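You operate a simulated robot arm through the tools that you are given. There is no shell and no other tool.

You run a simulated robot arm. Do the job below in one go: nothing can be reset, and whatever is moved stays where it is left.

Task
Stake the gold nut on the bench hub, then push the hub cap on.
Fine: it is tight already; nest in, one full stroke of the lever, nest out. Where these are worked on the way, their far stop is far enough and under half their travel is too little: hub nest.

Only the result counts: the job must be done as asked and must still hold three seconds after the hand-in. Knocking over, shifting, dropping, spilling or breaking anything else fails it. A push-on lid holds only when it is set on centred and level and pressed home; a screw cap is set on level and turned clockwise until tight.

Robot
A 6-joint arm with a two-finger parallel gripper, fixed in place. Base frame: the origin is on the floor under the middle of its stand, x ahead of it, y to its left, z up. Units: cm, degrees, N and s.
With the tool pointing down near the work surface it reaches from about 16 to 74 cm from the base axis. Its first joint turns from -166.0 to 166.0 degrees. Payload 3.91 kg.
The tool frame sits at the grasp point between the pads (the TCP): z along the fingers, y along the line on which they close. The tips reach 3 cm beyond it. Largest opening 11 cm; finger width 2, thickness 1; the body of the gripper, 4.8 by 11.2 cm, starts 5.5 cm behind the TCP.
Orientation is told as [roll, pitch, yaw] about the base's x, y, z axes, in that order, counted from this pose: with the fingers straight down and closing along the base's y, the tool's x points along the base's -x, its y along +y and its z along -z.

Tools
- The arm moves only by the tool drive_tool. Its argument "motion" is a list of rows, each a list of 7 numbers: the shift along the base's x, y, z in units of 40 mm (1.0 is 40 mm), then the turn, a rotation vector about the base's x, y, z in units of 5 degrees (1.0 is 5 degrees), then the opening, from 0 (shut) to 1 (fully open). In form: [[dx, dy, dz, ax, ay, az, grip], ...]. A call has 1 to 20 rows; each row shifts and turns the commanded pose from where the row before left it. A call with a number of a shift or a turn outside -1 to 1 is refused whole. Each row takes 0.2 s and may step no farther than 5 cm and 8.6 degrees from the row before; otherwise, or with a gripper value out of range, the whole call is refused. Where a pose cannot be reached the arm comes as near as it can. A force on the tool above 50 N (or 10 N above the force at the start of the call, whichever is more), or a blocked arm, ends the call early, and 0.2 s more pass. The fingers move at their own pace (about 4.5 cm/s each) and stop on an object; they squeeze with about 38 N. The grip force told is the motor's: it shows also when the fingers shut on nothing. Time passes only in rows, and 0.2 s behind the last, so rows that do not move let the fingers close. The reply holds the time, the measured pose of the TCP, the force on the tool along the base axes, the opening and the grip force, in the units named above and with some noise, with the torque about the TCP (base axes, N m) and any sound that the robot's microphone picked up.
- Cameras (640 x 400 px; columns grow to the right, rows downward): "scene" is fixed at [21.78, 64.9, 146.17]; the picture's right is [-0.93, -0.38, 0.00], its down [-0.26, 0.63, -0.73] and it looks along [0.28, -0.68, -0.68] (base axes); focal length 214 px, centre (320, 200). "wrist" rides on the gripper at [7.1, 2.2, -10.7] in the tool frame; the picture's right is [-0.29, 0.96, 0.00], its down [-0.76, -0.23, -0.61] and it looks along [-0.58, -0.18, 0.79] (tool axes); focal length 243 px, centre (320, 200). There is no depth. A picture from a camera that has moved, and an enlarged one, comes with that camera's place and axes in the base frame and with its lens.
- grab_frame(camera): a new picture of that camera. The clock stands still meanwhile.
- slide_trunk(by): slides the trunk up (or, below 0, down) by that many cm; the arm rides with it, the base frame stays. It gives what a move gives, with no picture.
- enlarge(camera, box): a new picture of the part [left, top, right, bottom] of that camera's present view, enlarged. The clock stands still meanwhile.
- hand_in(): hands the job in; it is judged then, once.

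Places have to be worked out from the pictures, the camera data and where the tool is seen. Open the gripper and draw the arm clear of the work before you hand the job in, unless the task says otherwise.

The tools are called after "Call:" by a JSON object that holds its "method" and its "body". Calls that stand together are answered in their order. drive_tool: Moves the arm, as the interface text tells. Its arguments: {"type":"object","properties":{"motion":{"type":"array","items":{"type":"array","items":{"type":"number"}}}},"required":["motion"]} The other tools are called the same way: slide_trunk (by) moves the trunk up or down; grab_frame (camera) takes a picture; enlarge (camera, box) takes an enlarged picture of a part of a camera's view; hand_in () hands the job in.

At the start:

```text
time_s: 0.0
tcp_pos: [34.7, 19.24, 126.73]
orientation: [-0.1, 0.0, 0.1]
force: [-0.4, -0.2, -0.5]
wrist_torque: [-0.03, 0.01, 0.0]
gripper_width: 11.0
grasp_force: 0.1
trunk travel left (down, up): [-50.0, 9.0]
```

scene: 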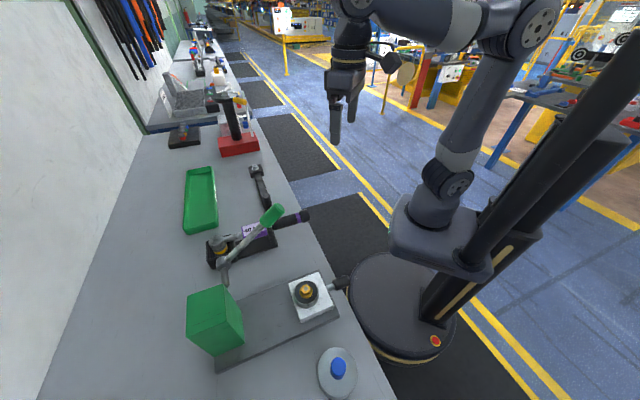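
wrist: 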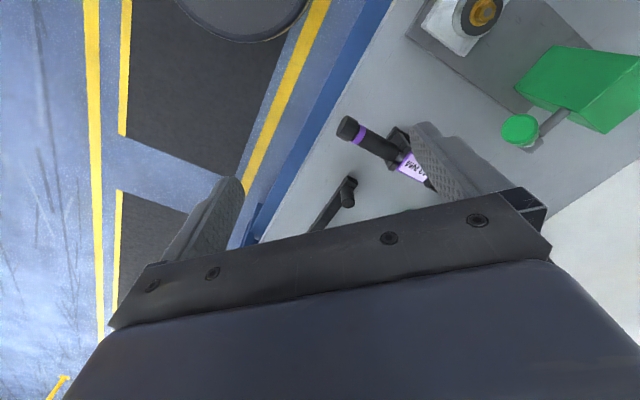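

I'll start by looking closely at the bench area in the scene camera.

Call:
{"method": "enlarge", "body": {"camera": "scene", "box": [180, 250, 380, 400]}}

Call:
{"method": "enlarge", "body": {"camera": "scene", "box": [160, 130, 340, 280]}}

Call:
{"method": "enlarge", "body": {"camera": "wrist", "box": [380, 0, 640, 180]}}

```text
2.67 times, centred on (280, 325) of scene
camera zoom: at [21.78, 64.9, 146.17], right [-0.93, -0.38, 0.0], down [-0.26, 0.63, -0.73], along [0.28, -0.68, -0.68], focal length 572 px, centre (427, -133)
```

zoom: 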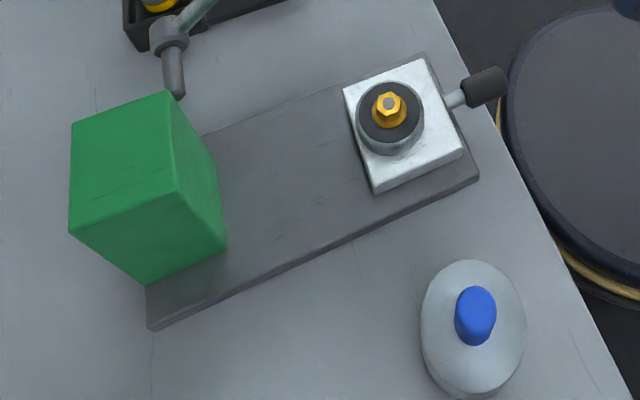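

```text
2.67 times, centred on (250, 205) of scene
camera zoom: at [21.78, 64.9, 146.17], right [-0.93, -0.38, 0.0], down [-0.26, 0.63, -0.73], along [0.28, -0.68, -0.68], focal length 572 px, centre (507, 187)
```

zoom: 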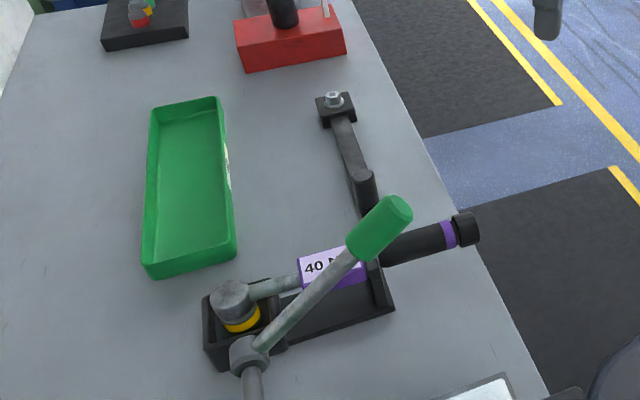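

```text
2.22 times, centred on (510, 90) of wrist
camera zoom: at [27.55, 21.57, 137.52], right [0.29, 0.96, 0.0], down [0.76, -0.23, 0.61], along [0.58, -0.18, -0.79], focal length 539 px, centre (-102, 444)
```

zoom: 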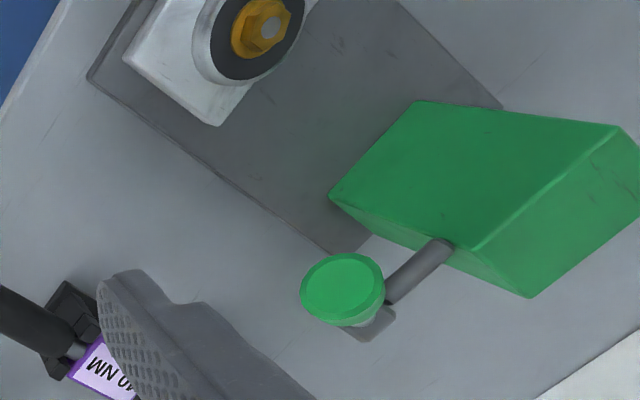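

The first pictures put the gold nut near (34, 44, 94). The press plate runs at 45° toward the green press body near (48, 58), and the lever grip end is near (42, 38, 114). The cap is near (21, 56). I'll turn the tool 45° and move above the nest, staying high, for a closer look.

Call:
{"method": "drive_tool", "body": {"motion": [[-0.1, 0.6, -0.1, 0, 0, 1, 1], [-0.1, 0.6, -0.1, 0, 0, 1, 1], [-0.1, 0.6, -0.1, 0, 0, 1, 1], [-0.1, 0.6, -0.1, 0, 0, 1, 1], [-0.1, 0.6, -0.1, 0, 0, 1, 1], [-0.1, 0.6, -0.1, 0, 0, 1, 1], [-0.1, 0.6, -0.1, 0, 0, 1, 1], [-0.1, 0.6, -0.1, 0, 0, 1, 1], [-0.1, 0.6, -0.1, 0, 0, 1, 1]]}}

```text
time_s: 2.0
tcp_pos: [31.24, 41.1, 123.11]
orientation: [-0.1, 0.0, 45.2]
force: [-0.6, -0.1, -0.6]
wrist_torque: [-0.02, 0.01, -0.03]
gripper_width: 10.99
grasp_force: 0.0
trunk travel left (down, up): [-50.0, 9.0]
```

The tool is now at (31.2, 41.1, 123.1) with yaw 45. I'll take pictures from here.

Call:
{"method": "grab_frame", "body": {"camera": "wrist"}}

Call:
{"method": "grab_frame", "body": {"camera": "scene"}}

```text
taken
camera wrist: at [24.51, 37.59, 133.87], right [-0.47, 0.88, 0.0], down [0.7, 0.38, 0.61], along [0.54, 0.29, -0.79], focal length 243 px, centre (320, 200)
```

wrist: 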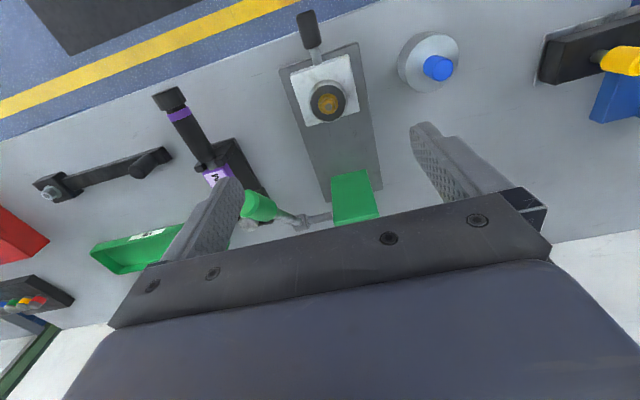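

```text
taken
```

scene: 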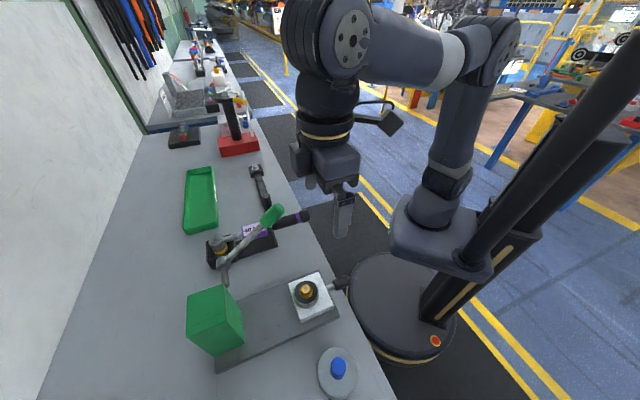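

The wrist view shows the nest, cap and press together. I'll enlarge those regions to get accurate positions.

Call:
{"method": "enlarge", "body": {"camera": "wrist", "box": [260, 0, 420, 100]}}

Call:
{"method": "enlarge", "body": {"camera": "wrist", "box": [220, 140, 420, 250]}}

Call:
{"method": "enlarge", "body": {"camera": "wrist", "box": [380, 10, 540, 110]}}

Call:
{"method": "enlarge", "body": {"camera": "scene", "box": [260, 250, 380, 325]}}

```text
4.00 times, centred on (340, 50) of wrist
camera zoom: at [24.51, 37.59, 133.87], right [-0.47, 0.88, 0.0], down [0.7, 0.38, 0.61], along [0.54, 0.29, -0.79], focal length 970 px, centre (240, 800)
```

zoom: 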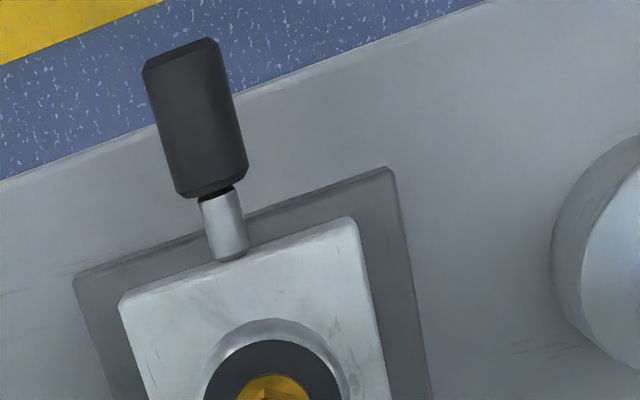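

```text
3.20 times, centred on (320, 195) of wrist
camera zoom: at [24.51, 37.59, 133.87], right [-0.47, 0.88, 0.0], down [0.7, 0.38, 0.61], along [0.54, 0.29, -0.79], focal length 776 px, centre (320, 216)
```

zoom: 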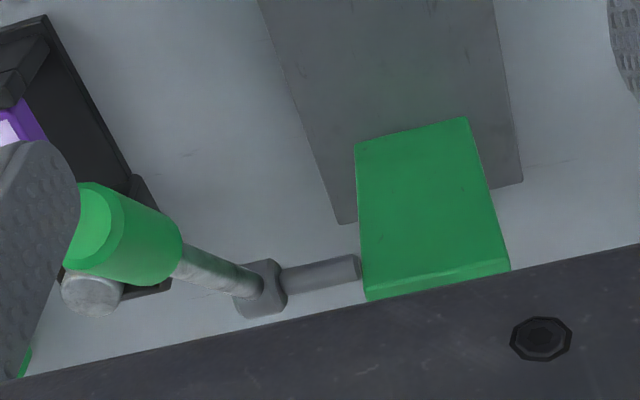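

```text
4.00 times, centred on (460, 60) of wrist
camera zoom: at [24.51, 37.59, 133.87], right [-0.47, 0.88, 0.0], down [0.7, 0.38, 0.61], along [0.54, 0.29, -0.79], focal length 970 px, centre (-240, 760)
```

zoom: 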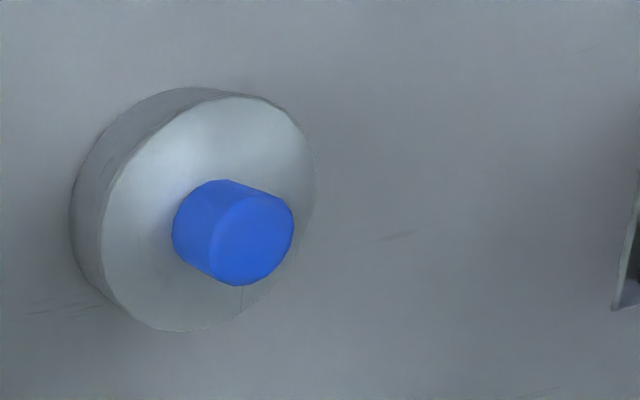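

```text
5.33 times, centred on (320, 288) of scene
camera zoom: at [21.78, 64.9, 146.17], right [-0.93, -0.38, 0.0], down [-0.26, 0.63, -0.73], along [0.28, -0.68, -0.68], focal length 1144 px, centre (320, -267)
```

zoom: 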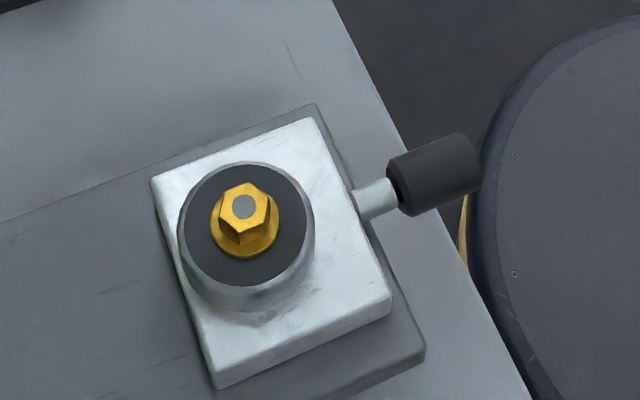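

The nest handle knob is centred near (27.0, 37.0, 89.6) and about 2.6 cm thick. Before going low beside the lever, I'll check how wide the arm's wrist is.

Call:
{"method": "enlarge", "body": {"camera": "scene", "box": [260, 0, 500, 260]}}

Call:
{"method": "enlarge", "body": {"camera": "scene", "box": [190, 190, 310, 280]}}

```text
1.54 times, centred on (380, 130) of scene
camera zoom: at [21.78, 64.9, 146.17], right [-0.93, -0.38, 0.0], down [-0.26, 0.63, -0.73], along [0.28, -0.68, -0.68], focal length 330 px, centre (228, 308)
```

zoom: 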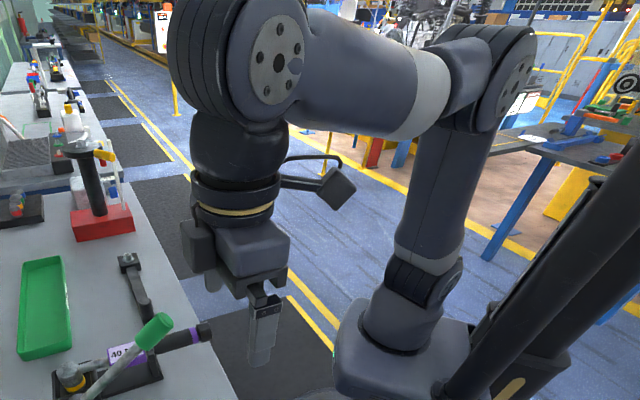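

```text
4.44 times, centred on (250, 235) of scene
camera zoom: at [21.78, 64.9, 146.17], right [-0.93, -0.38, 0.0], down [-0.26, 0.63, -0.73], along [0.28, -0.68, -0.68], focal length 953 px, centre (631, 44)
```

zoom: 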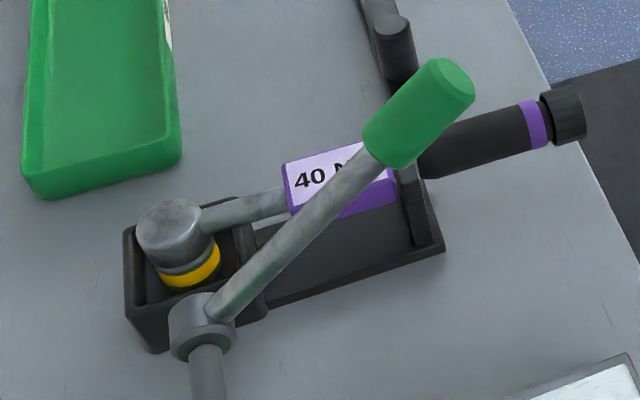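

The wrist is in line with the forearm, with no side offset, so there's room beside the lever. I'll go over the nest knob and down to z about 100, with the fingers partly closed.

Call:
{"method": "drive_tool", "body": {"motion": [[-0.29, -0.29, -0.4, 0, 0, 0, 0.6], [-0.29, -0.29, -0.8, 0, 0, 0, 0.6], [-0.29, -0.29, -0.9, 0, 0, 0, 0.6], [-0.29, -0.28, -0.9, 0, 0, 0, 0.6], [0, 0, -0.9, 0, 0, 0, 0.6], [0, 0, -0.9, 0, 0, 0, 0.6], [0, 0, -0.7, 0, 0, 0, 0.6]]}}

Call:
{"method": "grab_frame", "body": {"camera": "wrist"}}

Call:
{"method": "grab_frame", "body": {"camera": "scene"}}

```text
time_s: 3.6
tcp_pos: [26.55, 36.34, 101.09]
orientation: [0.0, 0.0, 44.9]
force: [0.6, 0.0, 0.0]
wrist_torque: [0.02, 0.02, -0.01]
gripper_width: 6.59
grasp_force: 0.0
trunk travel left (down, up): [-50.0, 9.0]
```

```text
taken
camera wrist: at [19.89, 32.97, 111.85], right [-0.47, 0.88, 0.0], down [0.7, 0.37, 0.61], along [0.54, 0.29, -0.79], focal length 243 px, centre (320, 200)
```

wrist: 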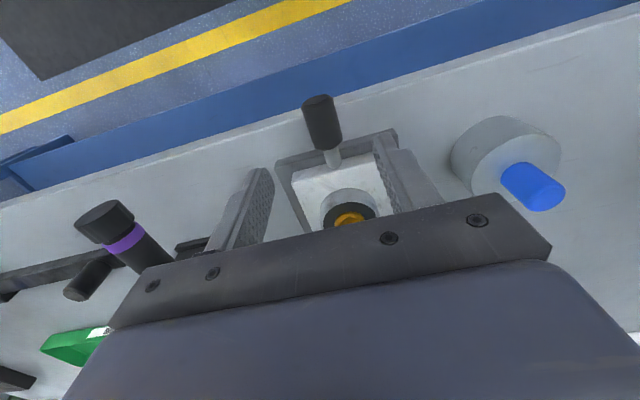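

```text
taken
```

scene: 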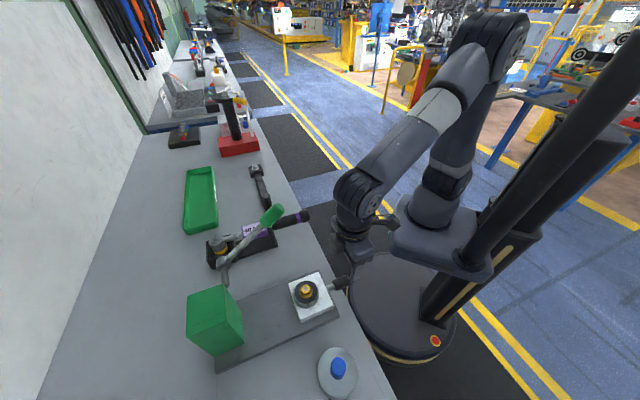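

The knob sits between the fingers as predicted, so I'll go down onto it and close.

Call:
{"method": "drive_tool", "body": {"motion": [[0, 0, -0.9, 0, 0, 0, 0.6], [0, 0, -0.9, 0, 0, 0, 0.6], [0, 0.01, -0.65, 0, 0, 0, 0.6], [0, 0, 0, 0, 0, 0, 0.0], [0, 0, 0, 0, 0, 0, 0.0], [0, 0, 0, 0, 0, 0, 0.0], [0, 0, 0, 0, 0, 0, 0.0]]}}

Call:
{"method": "grab_frame", "body": {"camera": "wrist"}}

```text
time_s: 5.2
tcp_pos: [26.58, 36.56, 91.3]
orientation: [0.1, 0.1, 45.0]
force: [-0.2, -1.9, -4.8]
wrist_torque: [0.53, -0.57, -0.04]
gripper_width: 2.86
grasp_force: 45.3
trunk travel left (down, up): [-50.0, 9.0]
```

```text
taken
camera wrist: at [19.89, 33.03, 102.03], right [-0.47, 0.88, 0.0], down [0.7, 0.37, 0.61], along [0.54, 0.29, -0.79], focal length 243 px, centre (320, 200)
```

wrist: 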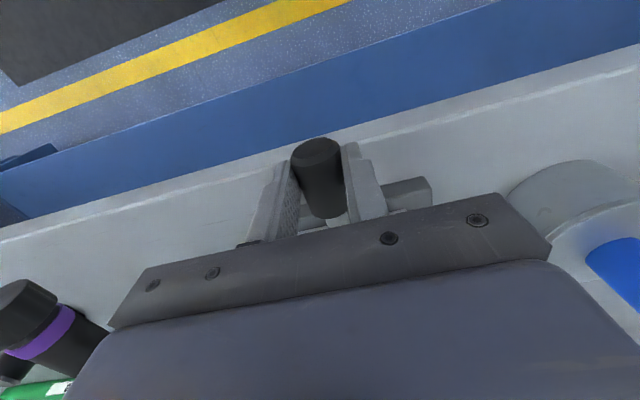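

The knob is gripped at 2.86 cm. I'll push the nest in along +u in 1 cm steps.

Call:
{"method": "drive_tool", "body": {"motion": [[0.1, 0.1, 0, 0, 0, 0, 0], [0.17, 0.17, 0, 0, 0, 0, 0], [0.18, 0.18, 0, 0, 0, 0, 0], [0.18, 0.18, 0, 0, 0, 0, 0]]}}

Call:
{"method": "grab_frame", "body": {"camera": "scene"}}

```text
time_s: 6.2
tcp_pos: [29.01, 38.94, 91.3]
orientation: [0.0, 0.2, 45.0]
force: [-1.5, 0.5, -9.4]
wrist_torque: [-0.38, 0.26, 0.07]
gripper_width: 2.84
grasp_force: 44.6
trunk travel left (down, up): [-50.0, 9.0]
```

```text
taken
```

scene: 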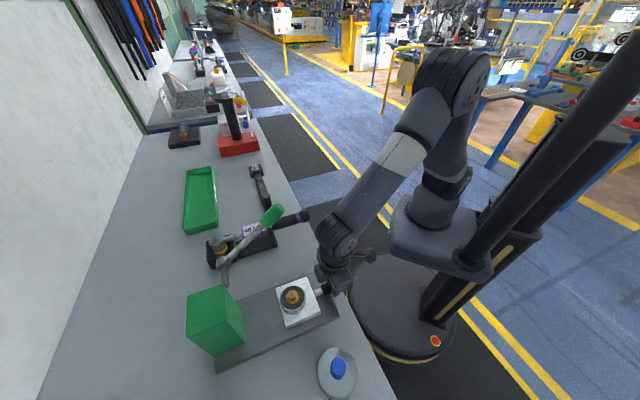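

The nest is sliding with little force, so I'll keep pushing it in.

Call:
{"method": "drive_tool", "body": {"motion": [[0.18, 0.18, 0, 0, 0, 0, 0], [0.18, 0.18, 0, 0, 0, 0, 0], [0.18, 0.18, 0, 0, 0, 0, 0], [0.18, 0.18, 0, 0, 0, 0, 0]]}}

Call:
{"method": "grab_frame", "body": {"camera": "scene"}}

```text
time_s: 7.2
tcp_pos: [32.04, 41.84, 91.33]
orientation: [0.0, 0.2, 45.0]
force: [-4.3, 2.2, -15.7]
wrist_torque: [0.02, 0.22, 0.0]
gripper_width: 2.81
grasp_force: 45.3
trunk travel left (down, up): [-50.0, 9.0]
```

```text
taken
```

scene: 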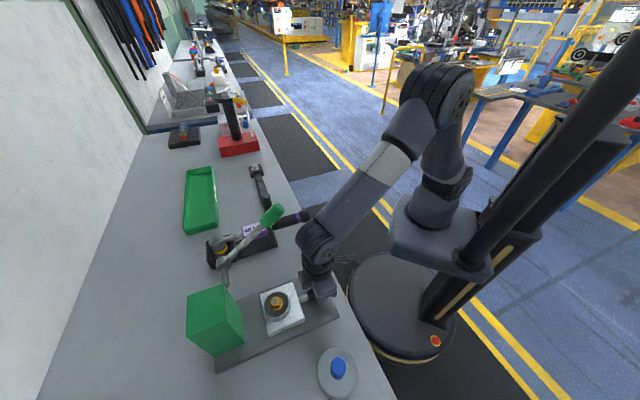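

The nest has moved about 7.6 cm, and the knob shows a slight downward pull on the tool. I'll ease the height down a little and continue.

Call:
{"method": "drive_tool", "body": {"motion": [[0.18, 0.18, -0.03, 0, 0, 0, 0], [0.18, 0.18, 0, 0, 0, 0, 0]]}}

Call:
{"method": "grab_frame", "body": {"camera": "scene"}}

```text
time_s: 7.8
tcp_pos: [33.0, 42.92, 91.36]
orientation: [-0.1, 0.2, 45.0]
force: [-26.5, -17.0, 1.9]
wrist_torque: [-0.26, 0.63, -0.02]
gripper_width: 2.83
grasp_force: 45.6
trunk travel left (down, up): [-50.0, 9.0]
```

```text
taken
```

scene: 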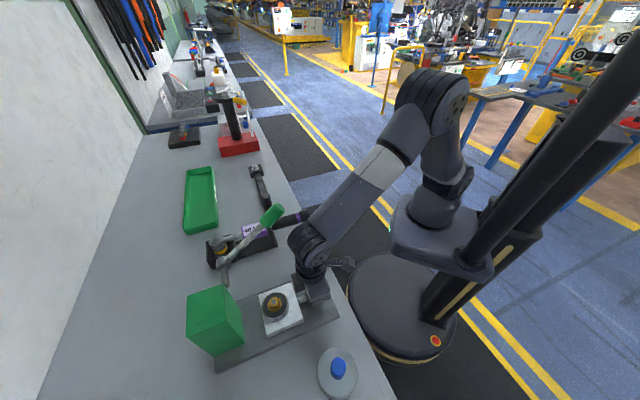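

There is now about 31 N against the push after 9 cm of travel, which may be the far stop. I'll look closer to confirm.

Call:
{"method": "enlarge", "body": {"camera": "scene", "box": [180, 200, 380, 360]}}

Call:
{"method": "grab_frame", "body": {"camera": "wrist"}}

```text
2.50 times, centred on (280, 280) of scene
camera zoom: at [21.78, 64.9, 146.17], right [-0.93, -0.38, 0.0], down [-0.26, 0.63, -0.73], along [0.28, -0.68, -0.68], focal length 536 px, centre (420, 0)
```

zoom: 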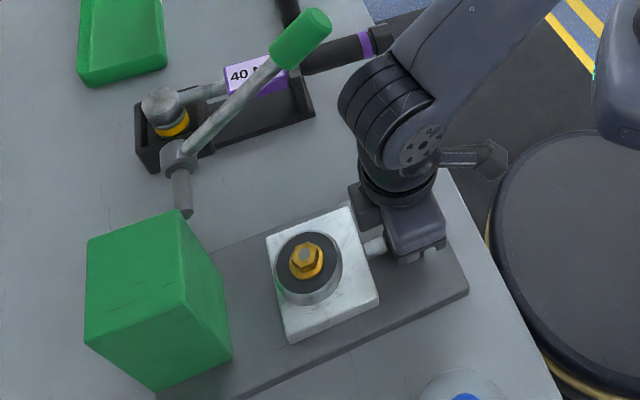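

```text
taken
camera wrist: at [26.44, 39.58, 102.06], right [-0.47, 0.88, 0.0], down [0.7, 0.38, 0.6], along [0.53, 0.28, -0.8], focal length 243 px, centre (320, 200)
```

wrist: 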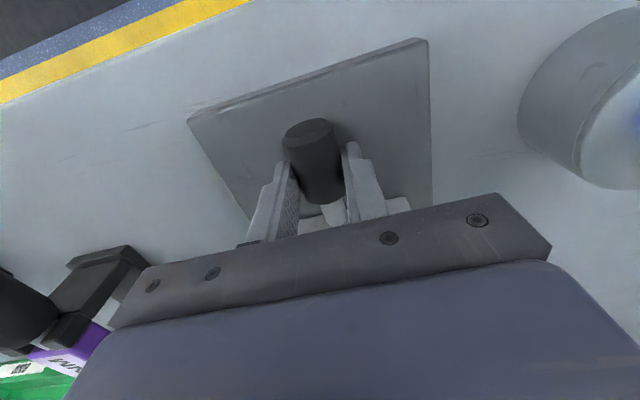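

The nut now sits about 8–9 cm further in, and the lever hasn't moved. I'll nudge a bit more to check whether this is a hard stop.

Call:
{"method": "drive_tool", "body": {"motion": [[0.06, 0.06, 0, 0, 0, 0, 0], [0.06, 0.06, 0, 0, 0, 0, 0]]}}

Call:
{"method": "enlarge", "body": {"camera": "scene", "box": [180, 200, 380, 360]}}

```text
time_s: 8.4
tcp_pos: [33.59, 43.4, 91.18]
orientation: [-0.1, 0.2, 45.0]
force: [-26.3, -16.6, 1.0]
wrist_torque: [-0.36, 0.66, -0.01]
gripper_width: 2.82
grasp_force: 44.7
trunk travel left (down, up): [-50.0, 9.0]
```

```text
2.50 times, centred on (280, 280) of scene
camera zoom: at [21.78, 64.9, 146.17], right [-0.93, -0.38, 0.0], down [-0.26, 0.63, -0.73], along [0.28, -0.68, -0.68], focal length 536 px, centre (420, 0)
```

zoom: 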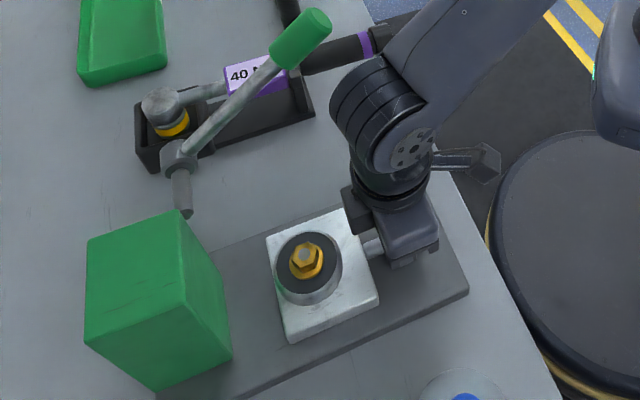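

The tool slipped 0.7 cm along the knob while the block stayed put, so the nest is at its far stop. I'll open the fingers, rise straight up clear of the lever, and look at the lever.

Call:
{"method": "drive_tool", "body": {"motion": [[0, 0, 0, 0, 0, 0, 0.55], [0, 0, 0, 0, 0, 0, 0.55], [0, 0, 0, 0, 0, 0, 0.55], [-0.05, -0.05, 0.5, 0, 0, 0, 0.55], [-0.1, -0.1, 0.9, 0, 0, 0, 0.55], [-0.1, -0.1, 1, 0, 0, 0, 0.55], [0, 0, 1, 0, 0, 0, 0.55], [0, 0, 1, 0, 0, 0, 0.55], [0, 0, 1, 0, 0, 0, 0.55], [0, 0, 1, 0, 0, 0, 0.55], [0, 0, 1, 0, 0, 0, 0.55], [0, 0, 1, 0, 0, 0, 0.55]]}}

Call:
{"method": "grab_frame", "body": {"camera": "wrist"}}

Call:
{"method": "grab_frame", "body": {"camera": "scene"}}

```text
time_s: 11.0
tcp_pos: [32.9, 42.68, 124.82]
orientation: [0.0, 0.0, 45.0]
force: [0.0, -0.2, -1.5]
wrist_torque: [0.01, 0.0, 0.0]
gripper_width: 6.05
grasp_force: 0.0
trunk travel left (down, up): [-50.0, 9.0]
```

```text
taken
camera wrist: at [26.27, 39.34, 135.54], right [-0.47, 0.88, 0.0], down [0.7, 0.37, 0.61], along [0.54, 0.29, -0.79], focal length 243 px, centre (320, 200)
```

wrist: 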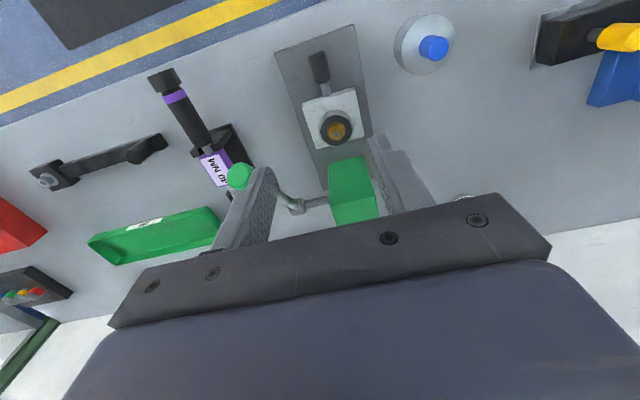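

```text
taken
```

scene: 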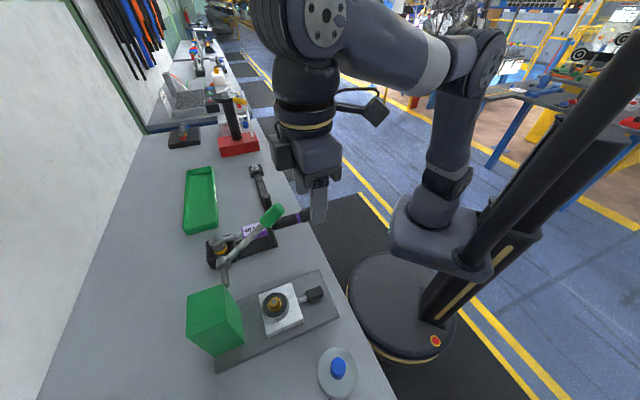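

The nest stays in. I'll enlarge the nest and lever area in both views.

Call:
{"method": "enlarge", "body": {"camera": "wrist", "box": [210, 20, 410, 220]}}

Call:
{"method": "enlarge", "body": {"camera": "scene", "box": [170, 190, 360, 380]}}

```text
2.00 times, centred on (310, 120) of wrist
camera zoom: at [26.27, 39.34, 135.54], right [-0.47, 0.88, 0.0], down [0.7, 0.37, 0.61], along [0.54, 0.29, -0.79], focal length 485 px, centre (340, 360)
```

zoom: 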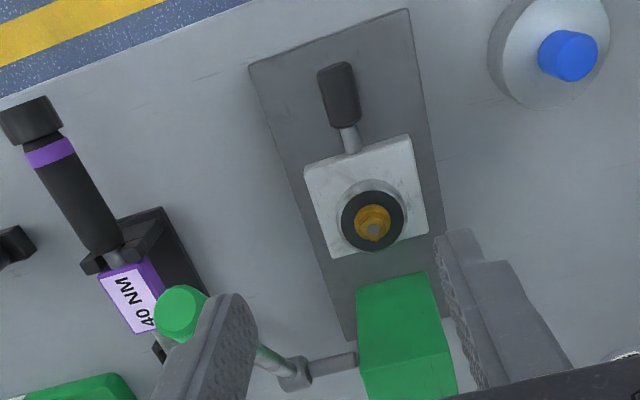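

```text
2.11 times, centred on (265, 285) of scene
camera zoom: at [21.78, 64.9, 146.17], right [-0.93, -0.38, 0.0], down [-0.26, 0.63, -0.73], along [0.28, -0.68, -0.68], focal length 452 px, centre (436, 21)
```

zoom: 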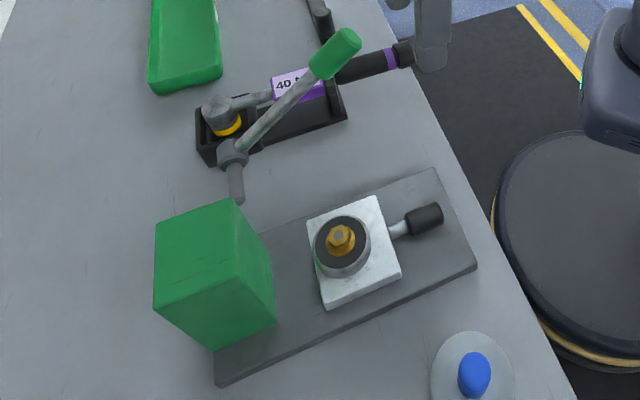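

The lever hub is at about (52.25, 48.9, 102.0) and the grip end at (42.0, 38.45, 114.05), so the grip middle is near (43.6, 40.1, 112.2). I'll move above the grip and descend to straddle it.

Call:
{"method": "drive_tool", "body": {"motion": [[0.9, -0.21, 0, 0, 0, 0, 0.55], [0.9, -0.21, 0, 0, 0, 0, 0.55], [0.88, -0.21, 0, 0, 0, 0, 0.55], [0, 0, -0.6, 0, 0, 0, 0.55], [0, 0, -0.6, 0, 0, 0, 0.55]]}}

Call:
{"method": "grab_frame", "body": {"camera": "wrist"}}

Call:
{"method": "enlarge", "body": {"camera": "scene", "box": [180, 120, 360, 280]}}

```text
time_s: 12.2
tcp_pos: [43.49, 40.08, 120.1]
orientation: [-0.1, 0.0, 44.9]
force: [0.0, 0.5, 0.0]
wrist_torque: [0.0, -0.02, -0.03]
gripper_width: 6.05
grasp_force: 0.1
trunk travel left (down, up): [-50.0, 9.0]
```

```text
taken
camera wrist: at [36.94, 36.76, 130.85], right [-0.47, 0.88, 0.0], down [0.7, 0.37, 0.61], along [0.54, 0.29, -0.79], focal length 243 px, centre (320, 200)
```

wrist: 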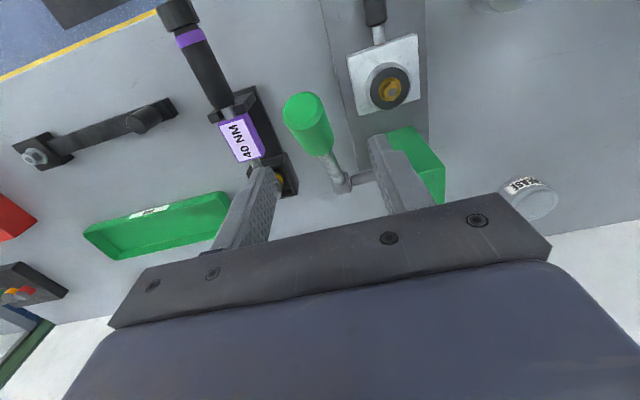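

```text
2.50 times, centred on (270, 200) of scene
camera zoom: at [21.78, 64.9, 146.17], right [-0.93, -0.38, 0.0], down [-0.26, 0.63, -0.73], along [0.28, -0.68, -0.68], focal length 536 px, centre (445, 200)
```

zoom: 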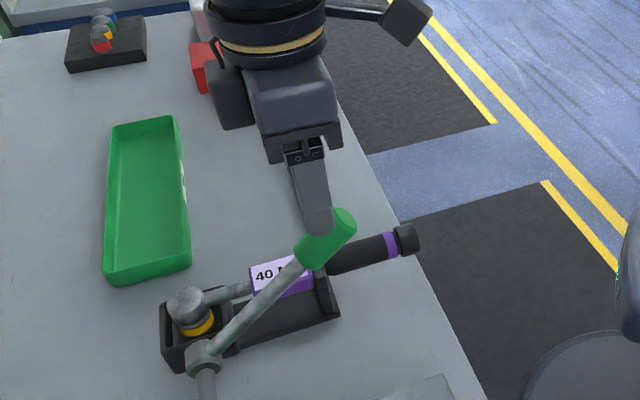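

The grip is nearly centred between the fingers, about 0.3 cm toward -v. I'll correct that, descend to grip height and close.

Call:
{"method": "drive_tool", "body": {"motion": [[0.06, -0.05, -0.6, 0, 0, 0, 0.55], [0, 0, -0.7, 0, 0, 0, 0.55], [0, 0, -0.65, 0, 0, 0, 0.55], [0, 0, 0, 0, 0, 0, 0.55]]}}

Call:
{"method": "grab_frame", "body": {"camera": "wrist"}}

Call:
{"method": "enlarge", "body": {"camera": "scene", "box": [180, 140, 360, 280]}}

```text
time_s: 13.2
tcp_pos: [43.95, 39.87, 112.29]
orientation: [0.0, 0.0, 45.0]
force: [0.0, -1.7, -0.1]
wrist_torque: [0.02, 0.03, -0.02]
gripper_width: 6.05
grasp_force: 0.0
trunk travel left (down, up): [-50.0, 9.0]
```

```text
taken
camera wrist: at [37.24, 36.51, 122.98], right [-0.47, 0.88, 0.0], down [0.7, 0.37, 0.61], along [0.54, 0.29, -0.79], focal length 243 px, centre (320, 200)
```

wrist: 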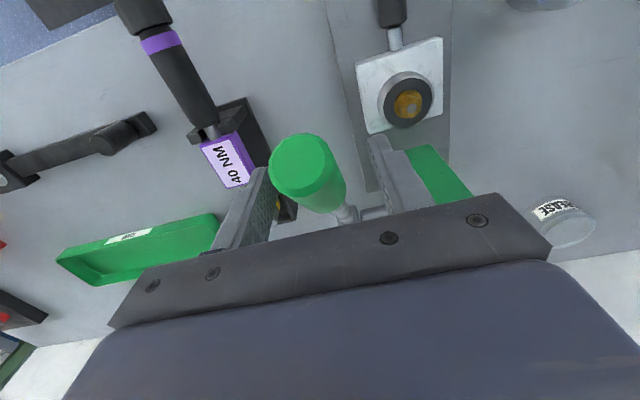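

```text
2.86 times, centred on (270, 210) of scene
camera zoom: at [21.78, 64.9, 146.17], right [-0.93, -0.38, 0.0], down [-0.26, 0.63, -0.73], along [0.28, -0.68, -0.68], focal length 613 px, centre (463, 171)
```

zoom: 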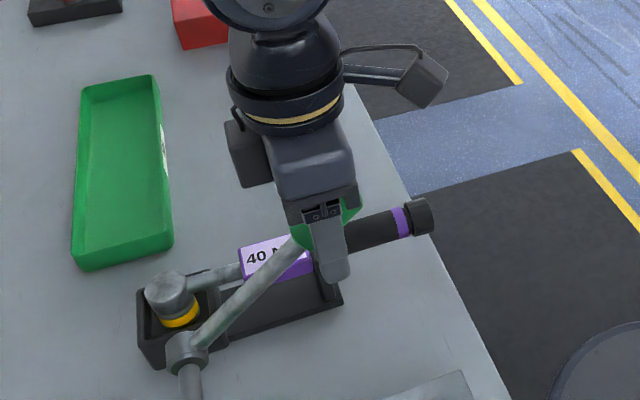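

The fingers straddle the grip with the TCP at its middle, so I'll close on it.

Call:
{"method": "drive_tool", "body": {"motion": [[0, 0, 0, 0, 0, 0, 0], [0, 0, 0, 0, 0, 0, 0], [0, 0, 0, 0, 0, 0, 0], [0, 0, 0, 0, 0, 0, 0]]}}

```text
time_s: 14.2
tcp_pos: [43.98, 39.78, 112.26]
orientation: [0.1, -0.1, 44.9]
force: [6.8, -6.7, 0.5]
wrist_torque: [-0.22, -0.23, 0.06]
gripper_width: 2.85
grasp_force: 45.2
trunk travel left (down, up): [-50.0, 9.0]
```

The grip is held, with a slight side load toward -v that I'll relax. Now I'll pull the lever down along its arc about the hub, checking forces in stages.

Call:
{"method": "drive_tool", "body": {"motion": [[0.03, -0.03, 0, 0, 0, 0, 0], [-0.171, -0.171, -0.3225, 0, 0, 0, 0], [-0.154, -0.154, -0.36, 0, 0, 0, 0]]}}

Call:
{"method": "enlarge", "body": {"camera": "scene", "box": [180, 140, 360, 280]}}

```text
time_s: 15.0
tcp_pos: [42.72, 38.41, 109.53]
orientation: [0.0, 0.0, 45.1]
force: [9.0, -4.3, 10.3]
wrist_torque: [0.89, -1.02, 0.05]
gripper_width: 2.86
grasp_force: 45.2
trunk travel left (down, up): [-50.0, 9.0]
```

```text
2.86 times, centred on (270, 210) of scene
camera zoom: at [21.78, 64.9, 146.17], right [-0.93, -0.38, 0.0], down [-0.26, 0.63, -0.73], along [0.28, -0.68, -0.68], focal length 613 px, centre (463, 171)
```

zoom: 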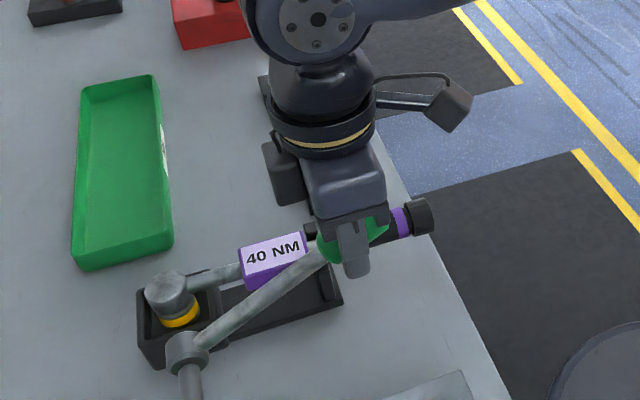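

The lever is following with about 10 N of resistance. I'll continue down the arc.

Call:
{"method": "drive_tool", "body": {"motion": [[-0.1, -0.15, -0.38, 0, 0, 0, 0], [-0.085, -0.105, -0.395, 0, 0, 0, 0], [-0.067, -0.067, -0.4075, 0, 0, 0, 0], [-0.035, -0.035, -0.415, 0, 0, 0, 0]]}}

Call:
{"method": "enlarge", "body": {"camera": "scene", "box": [180, 140, 360, 280]}}

```text
time_s: 16.0
tcp_pos: [41.22, 37.03, 103.15]
orientation: [0.0, 0.0, 45.1]
force: [0.9, -1.4, 11.5]
wrist_torque: [0.75, -0.75, -0.08]
gripper_width: 2.83
grasp_force: 45.0
trunk travel left (down, up): [-50.0, 9.0]
```

```text
2.86 times, centred on (270, 210) of scene
camera zoom: at [21.78, 64.9, 146.17], right [-0.93, -0.38, 0.0], down [-0.26, 0.63, -0.73], along [0.28, -0.68, -0.68], focal length 613 px, centre (463, 171)
```

zoom: 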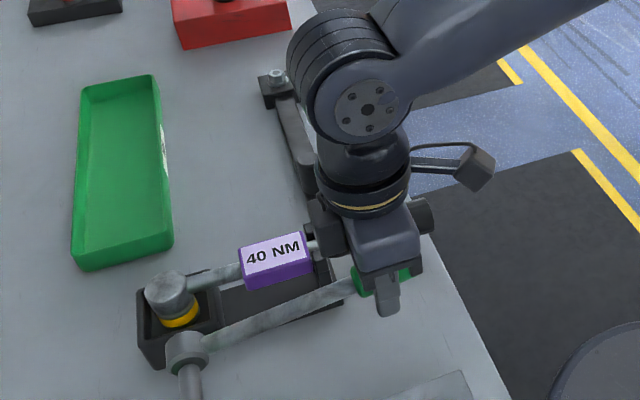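

The lever is near horizontal and resistance is steady at about 11 N. I'll keep going below horizontal.

Call:
{"method": "drive_tool", "body": {"motion": [[-0.005, -0.005, -0.42, 0, 0, 0, 0], [0.0265, 0.0265, -0.4175, 0, 0, 0, 0], [0.0566, 0.0566, -0.41, 0, 0, 0, 0]]}}

Call:
{"method": "enlarge", "body": {"camera": "scene", "box": [180, 160, 360, 320]}}

```text
time_s: 16.8
tcp_pos: [41.64, 37.37, 98.14]
orientation: [-0.1, 0.0, 45.1]
force: [-5.7, -1.1, 26.3]
wrist_torque: [-0.36, 0.23, -0.05]
gripper_width: 2.87
grasp_force: 44.6
trunk travel left (down, up): [-50.0, 9.0]
```

```text
2.50 times, centred on (270, 240) of scene
camera zoom: at [21.78, 64.9, 146.17], right [-0.93, -0.38, 0.0], down [-0.26, 0.63, -0.73], along [0.28, -0.68, -0.68], focal length 536 px, centre (445, 100)
```

zoom: 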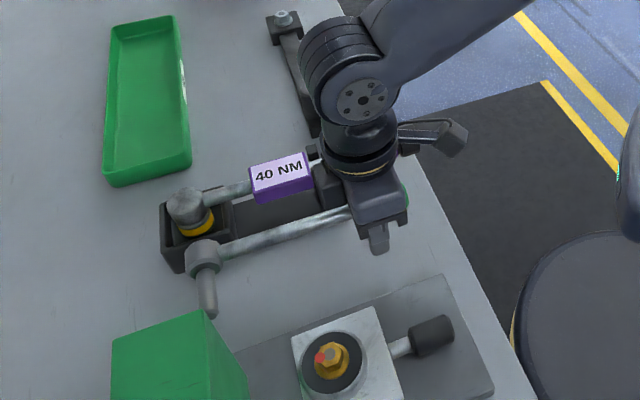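

Force has risen to 26 N at about -14°, and a red mark has appeared by the nut. I'll look closer at it before continuing.

Call:
{"method": "enlarge", "body": {"camera": "scene", "box": [250, 280, 310, 325]}}

Call:
{"method": "grab_frame", "body": {"camera": "wrist"}}

```text
8.89 times, centred on (280, 302) of scene
camera zoom: at [21.78, 64.9, 146.17], right [-0.93, -0.38, 0.0], down [-0.26, 0.63, -0.73], along [0.28, -0.68, -0.68], focal length 1906 px, centre (676, -711)
```

zoom: 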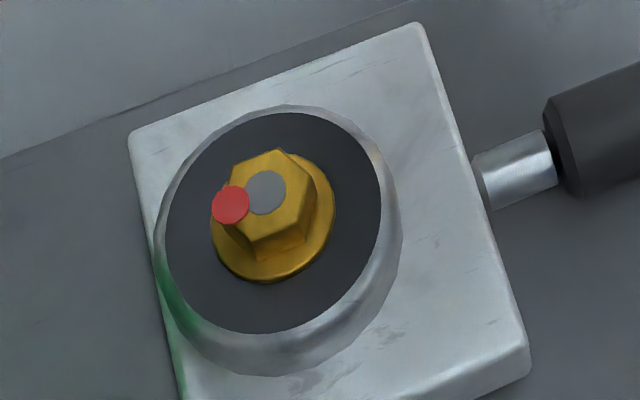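

```text
taken
camera wrist: at [34.97, 33.95, 108.91], right [-0.47, 0.88, 0.0], down [0.7, 0.38, 0.61], along [0.54, 0.29, -0.79], focal length 243 px, centre (320, 200)
```

wrist: 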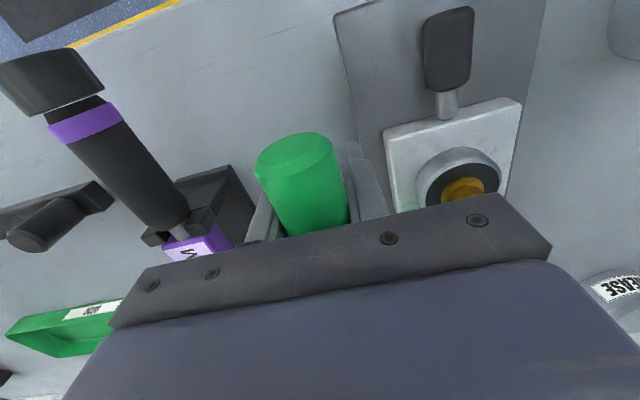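

A red stake mark is now on the nut. I'll press one more small step to be sure the lever is at the bottom of its stroke.

Call:
{"method": "drive_tool", "body": {"motion": [[0.03, 0.03, -0.15, 0, 0, 0, 0], [0.03, 0.03, -0.15, 0, 0, 0, 0]]}}

Call:
{"method": "enlarge", "body": {"camera": "scene", "box": [180, 160, 360, 320]}}

```text
time_s: 17.4
tcp_pos: [41.87, 37.63, 97.0]
orientation: [0.0, -0.1, 45.0]
force: [-8.7, -2.4, 28.2]
wrist_torque: [0.0, -0.17, -0.05]
gripper_width: 2.81
grasp_force: 44.8
trunk travel left (down, up): [-50.0, 9.0]
```

```text
2.50 times, centred on (270, 240) of scene
camera zoom: at [21.78, 64.9, 146.17], right [-0.93, -0.38, 0.0], down [-0.26, 0.63, -0.73], along [0.28, -0.68, -0.68], focal length 536 px, centre (445, 100)
```

zoom: 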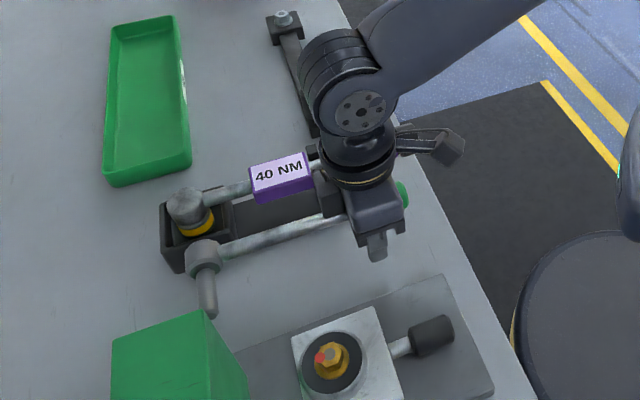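

The tool moved 1.1 cm further down but the lever seems barely lower, so the pads may be sliding on the grip. I'll zoom in to judge the lever's angle.

Call:
{"method": "enlarge", "body": {"camera": "scene", "box": [210, 210, 330, 285]}}

Call:
{"method": "enlarge", "body": {"camera": "wrist", "box": [230, 100, 430, 240]}}

```text
5.33 times, centred on (270, 248) of scene
camera zoom: at [21.78, 64.9, 146.17], right [-0.93, -0.38, 0.0], down [-0.26, 0.63, -0.73], along [0.28, -0.68, -0.68], focal length 1144 px, centre (587, -53)
```

zoom: 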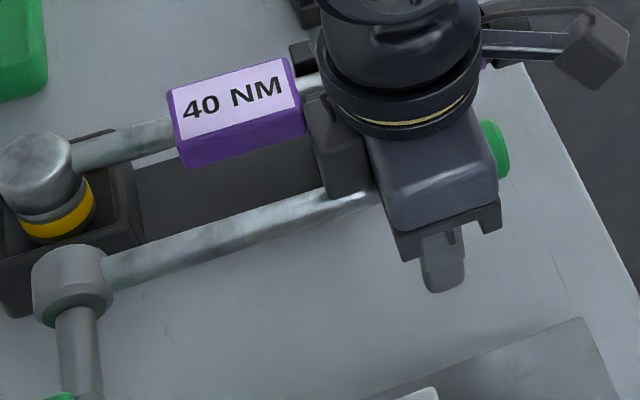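

```text
2.86 times, centred on (330, 170) of wrist
camera zoom: at [35.16, 34.15, 107.77], right [-0.47, 0.88, 0.0], down [0.7, 0.37, 0.61], along [0.54, 0.29, -0.79], focal length 693 px, centre (291, 286)
```

zoom: 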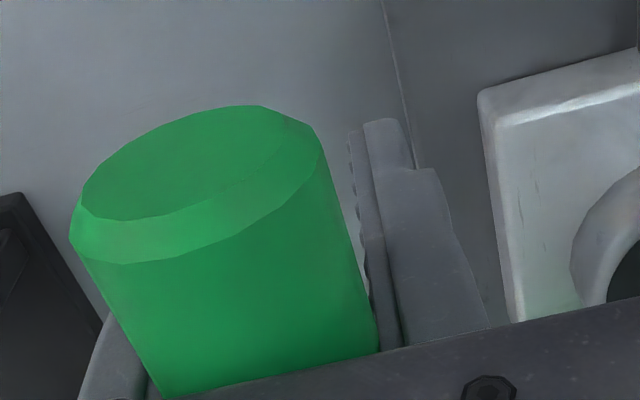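

The rod seems to be near horizontal while the TCP is about 4 cm lower, so the pads have slid down until the handle is close to the palm. I'll press slightly further so the palm bears on it, to confirm the bottom stop.

Call:
{"method": "drive_tool", "body": {"motion": [[0.02, 0.02, -0.1, 0, 0, 0, 0], [0.02, 0.02, -0.1, 0, 0, 0, 0], [0, 0, 0, 0, 0, 0, 0]]}}

Call:
{"method": "enlarge", "body": {"camera": "scene", "box": [210, 210, 330, 285]}}

```text
time_s: 18.0
tcp_pos: [41.87, 37.66, 96.9]
orientation: [-0.1, -0.3, 45.1]
force: [-17.9, -11.3, 24.2]
wrist_torque: [0.01, -0.17, -0.13]
gripper_width: 2.84
grasp_force: 44.8
trunk travel left (down, up): [-50.0, 9.0]
stopped in row 2: the force on the tool passed its limit at 54 N (the readings are from after the stop); the commanded pose is now the measured one
```

```text
5.33 times, centred on (270, 248) of scene
camera zoom: at [21.78, 64.9, 146.17], right [-0.93, -0.38, 0.0], down [-0.26, 0.63, -0.73], along [0.28, -0.68, -0.68], focal length 1144 px, centre (587, -53)
```

zoom: 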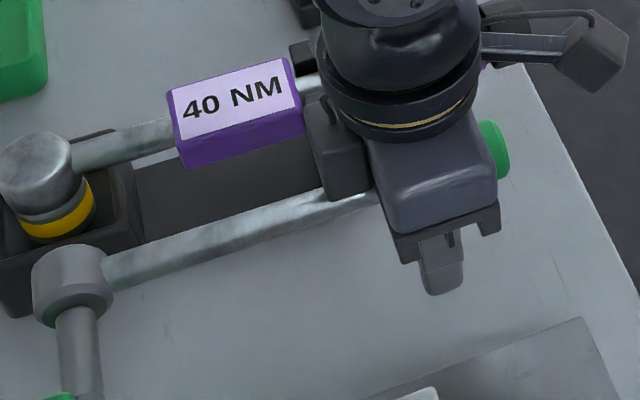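

The call stopped at 54 N and the lever did not move, so it is at its bottom stop and the stroke is complete. I'll bring the lever back up along its arc while still holding it.

Call:
{"method": "drive_tool", "body": {"motion": [[0.0, 0.0, 0.3, 0, 0, 0, 0], [0.0035, 0.0035, 0.4, 0, 0, 0, 0], [0.042, 0.042, 0.46, 0, 0, 0, 0], [0.083, 0.083, 0.45, 0, 0, 0, 0]]}}

Call:
{"method": "enlarge", "body": {"camera": "scene", "box": [180, 180, 360, 320]}}

```text
time_s: 19.0
tcp_pos: [42.75, 38.49, 103.04]
orientation: [0.0, -0.3, 45.2]
force: [2.4, 10.2, -8.0]
wrist_torque: [-1.21, 0.92, -0.13]
gripper_width: 2.82
grasp_force: 44.7
trunk travel left (down, up): [-50.0, 9.0]
```

```text
2.86 times, centred on (270, 250) of scene
camera zoom: at [21.78, 64.9, 146.17], right [-0.93, -0.38, 0.0], down [-0.26, 0.63, -0.73], along [0.28, -0.68, -0.68], focal length 613 px, centre (463, 57)
```

zoom: 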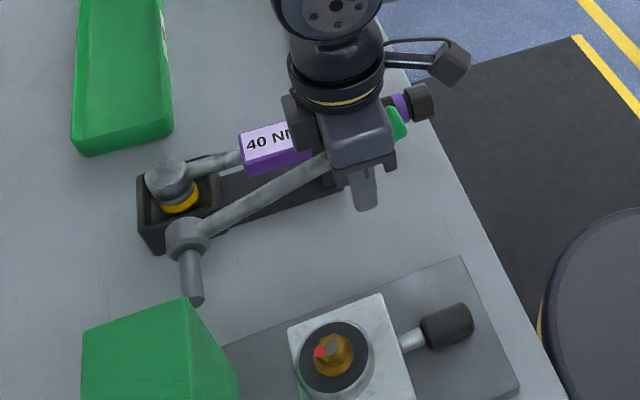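

The lever is coming up with about 8 N of friction and no spring, and the stake mark stays on the nut. I'll continue up to its starting position.

Call:
{"method": "drive_tool", "body": {"motion": [[0.12, 0.12, 0.435, 0, 0, 0, 0], [0.159, 0.159, 0.41, 0, 0, 0, 0], [0.19, 0.19, 0.36, 0, 0, 0, 0], [0.1, 0.1, 0.15, 0, 0, 0, 0]]}}

Call:
{"method": "enlarge", "body": {"camera": "scene", "box": [180, 180, 360, 320]}}

```text
time_s: 20.0
tcp_pos: [44.78, 40.64, 108.39]
orientation: [-0.1, -0.3, 45.1]
force: [-8.6, 1.0, -6.5]
wrist_torque: [-0.93, 0.87, 0.0]
gripper_width: 2.85
grasp_force: 45.0
trunk travel left (down, up): [-50.0, 9.0]
```

```text
2.86 times, centred on (270, 250) of scene
camera zoom: at [21.78, 64.9, 146.17], right [-0.93, -0.38, 0.0], down [-0.26, 0.63, -0.73], along [0.28, -0.68, -0.68], focal length 613 px, centre (463, 57)
```

zoom: 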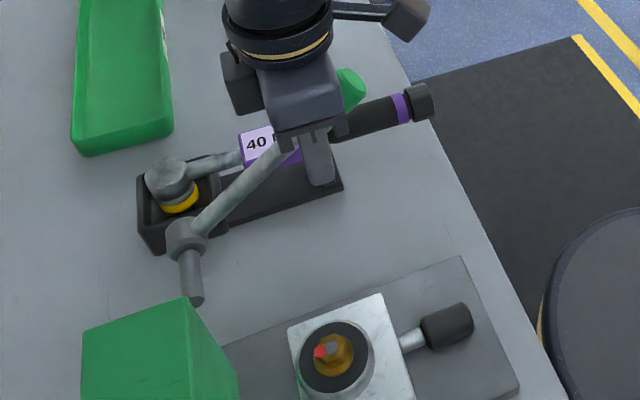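

The grip end is within a few pixels of its start position. I'll raise it slightly more to reach the upper rest.

Call:
{"method": "drive_tool", "body": {"motion": [[0.055, 0.055, 0.09, 0, 0, 0, 0], [0.055, 0.055, 0.09, 0, 0, 0, 0]]}}

Call:
{"method": "enlarge", "body": {"camera": "scene", "box": [180, 180, 360, 320]}}

```text
time_s: 20.6
tcp_pos: [45.22, 40.9, 108.96]
orientation: [0.0, 0.1, 45.1]
force: [-20.5, -9.8, -21.4]
wrist_torque: [0.28, -0.33, -0.14]
gripper_width: 2.85
grasp_force: 45.2
trunk travel left (down, up): [-50.0, 9.0]
```

```text
2.86 times, centred on (270, 250) of scene
camera zoom: at [21.78, 64.9, 146.17], right [-0.93, -0.38, 0.0], down [-0.26, 0.63, -0.73], along [0.28, -0.68, -0.68], focal length 613 px, centre (463, 57)
```

zoom: 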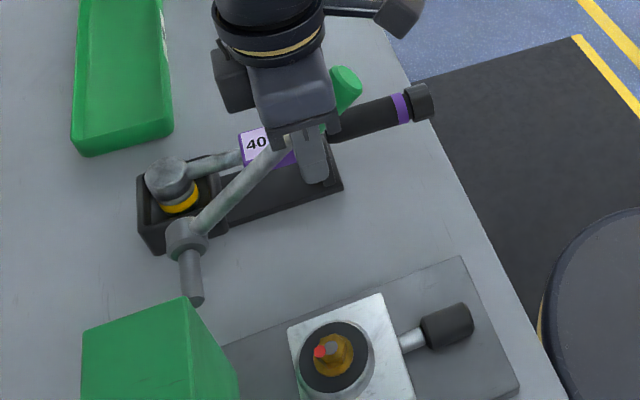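

The lever is against its upper stop, with 31 N of opposing force. I'll ease off, open the fingers and rise straight up clear of the lever.

Call:
{"method": "drive_tool", "body": {"motion": [[-0.05, -0.05, -0.07, 0, 0, 0, 0], [0, 0, 0, 0, 0, 0, 0.55], [0, 0, 0, 0, 0, 0, 0.55], [0, 0, 0, 0, 0, 0, 0.55], [0, 0, 0.4, 0, 0, 0, 0.55], [0, 0, 0.8, 0, 0, 0, 0.55], [0, 0, 1, 0, 0, 0, 0.55], [0, 0, 1, 0, 0, 0, 0.55], [0, 0, 0.9, 0, 0, 0, 0.55]]}}

Call:
{"method": "grab_frame", "body": {"camera": "scene"}}

```text
time_s: 22.6
tcp_pos: [44.71, 40.43, 124.71]
orientation: [0.0, -0.6, 45.0]
force: [-0.5, 0.0, 0.0]
wrist_torque: [-0.02, 0.0, 0.01]
gripper_width: 6.03
grasp_force: 0.1
out of reach, approached as far as the arm can: row 9
trunk travel left (down, up): [-50.0, 9.0]
```

```text
taken
```

scene: 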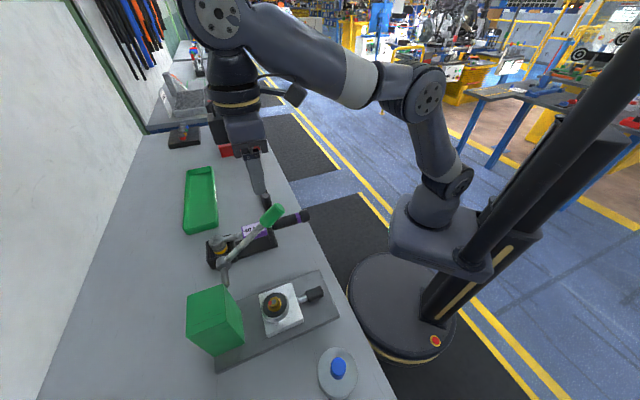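

The lever is back at its start position and the tool is clear above it. I'll move back over the nest knob, now near (32.8, 42.9), then descend to it.

Call:
{"method": "drive_tool", "body": {"motion": [[-0.76, 0.13, -0.1, 0, 0, 0, 0.55], [-0.76, 0.13, 0, 0, 0, 0, 0.55], [-0.76, 0.13, 0, 0, 0, 0, 0.55], [-0.76, 0.13, 0, 0, 0, 0, 0.55], [0, 0, -0.9, 0, 0, 0, 0.55], [0, 0, -1, 0, 0, 0, 0.55], [0, 0, -1, 0, 0, 0, 0.55], [0, 0, -1, 0, 0, 0, 0.55], [0, 0, -1, 0, 0, 0, 0.55]]}}

Call:
{"method": "grab_frame", "body": {"camera": "wrist"}}

```text
time_s: 24.6
tcp_pos: [32.79, 42.29, 104.47]
orientation: [0.1, -0.2, 44.9]
force: [0.8, 0.3, 0.2]
wrist_torque: [-0.02, -0.02, -0.01]
gripper_width: 6.04
grasp_force: 0.1
trunk travel left (down, up): [-50.0, 9.0]
```

```text
taken
camera wrist: at [26.02, 38.99, 115.18], right [-0.47, 0.88, 0.0], down [0.7, 0.37, 0.61], along [0.54, 0.29, -0.79], focal length 243 px, centre (320, 200)
```

wrist: 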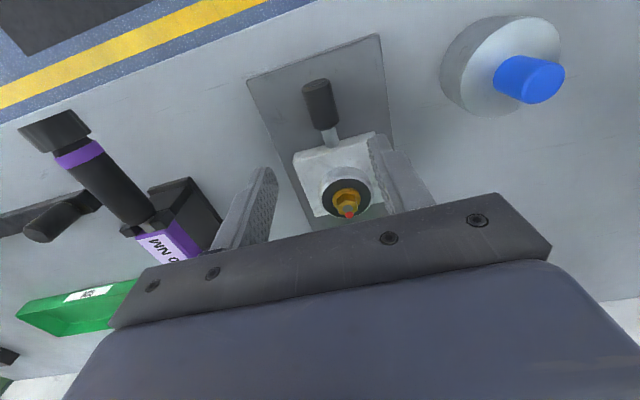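

The knob is about 0.5 cm toward +v of the tool axis. I'll correct that while descending, then close on the knob.

Call:
{"method": "drive_tool", "body": {"motion": [[-0.06, 0.035, -0.9, 0, 0, 0, 0.55], [-0.06, 0.03, -0.9, 0, 0, 0, 0.55], [0, 0, -0.9, 0, 0, 0, 0.55], [0, 0, -0.6, 0, 0, 0, 0.55], [0, 0, 0, 0, 0, 0, 0], [0, 0, 0, 0, 0, 0, 0], [0, 0, 0, 0, 0, 0, 0], [0, 0, 0, 0, 0, 0, 0]]}}

Call:
{"method": "grab_frame", "body": {"camera": "wrist"}}

```text
time_s: 26.4
tcp_pos: [32.43, 42.46, 91.38]
orientation: [0.0, 0.0, 45.0]
force: [24.5, -26.6, -2.6]
wrist_torque: [-0.07, -0.92, -0.3]
gripper_width: 2.83
grasp_force: 45.0
trunk travel left (down, up): [-50.0, 9.0]
```

```text
taken
camera wrist: at [25.87, 39.04, 102.12], right [-0.47, 0.88, 0.0], down [0.7, 0.37, 0.61], along [0.54, 0.29, -0.79], focal length 243 px, centre (320, 200)
```

wrist: 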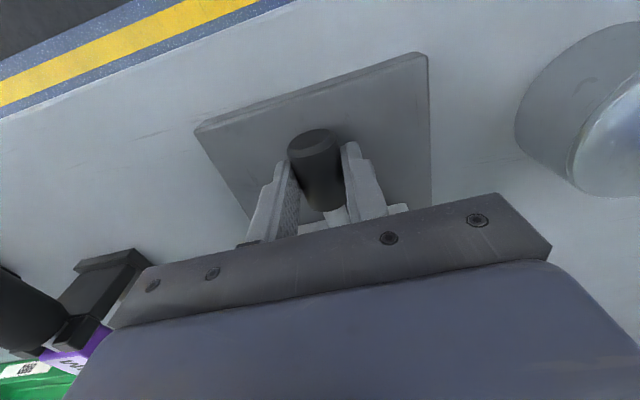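

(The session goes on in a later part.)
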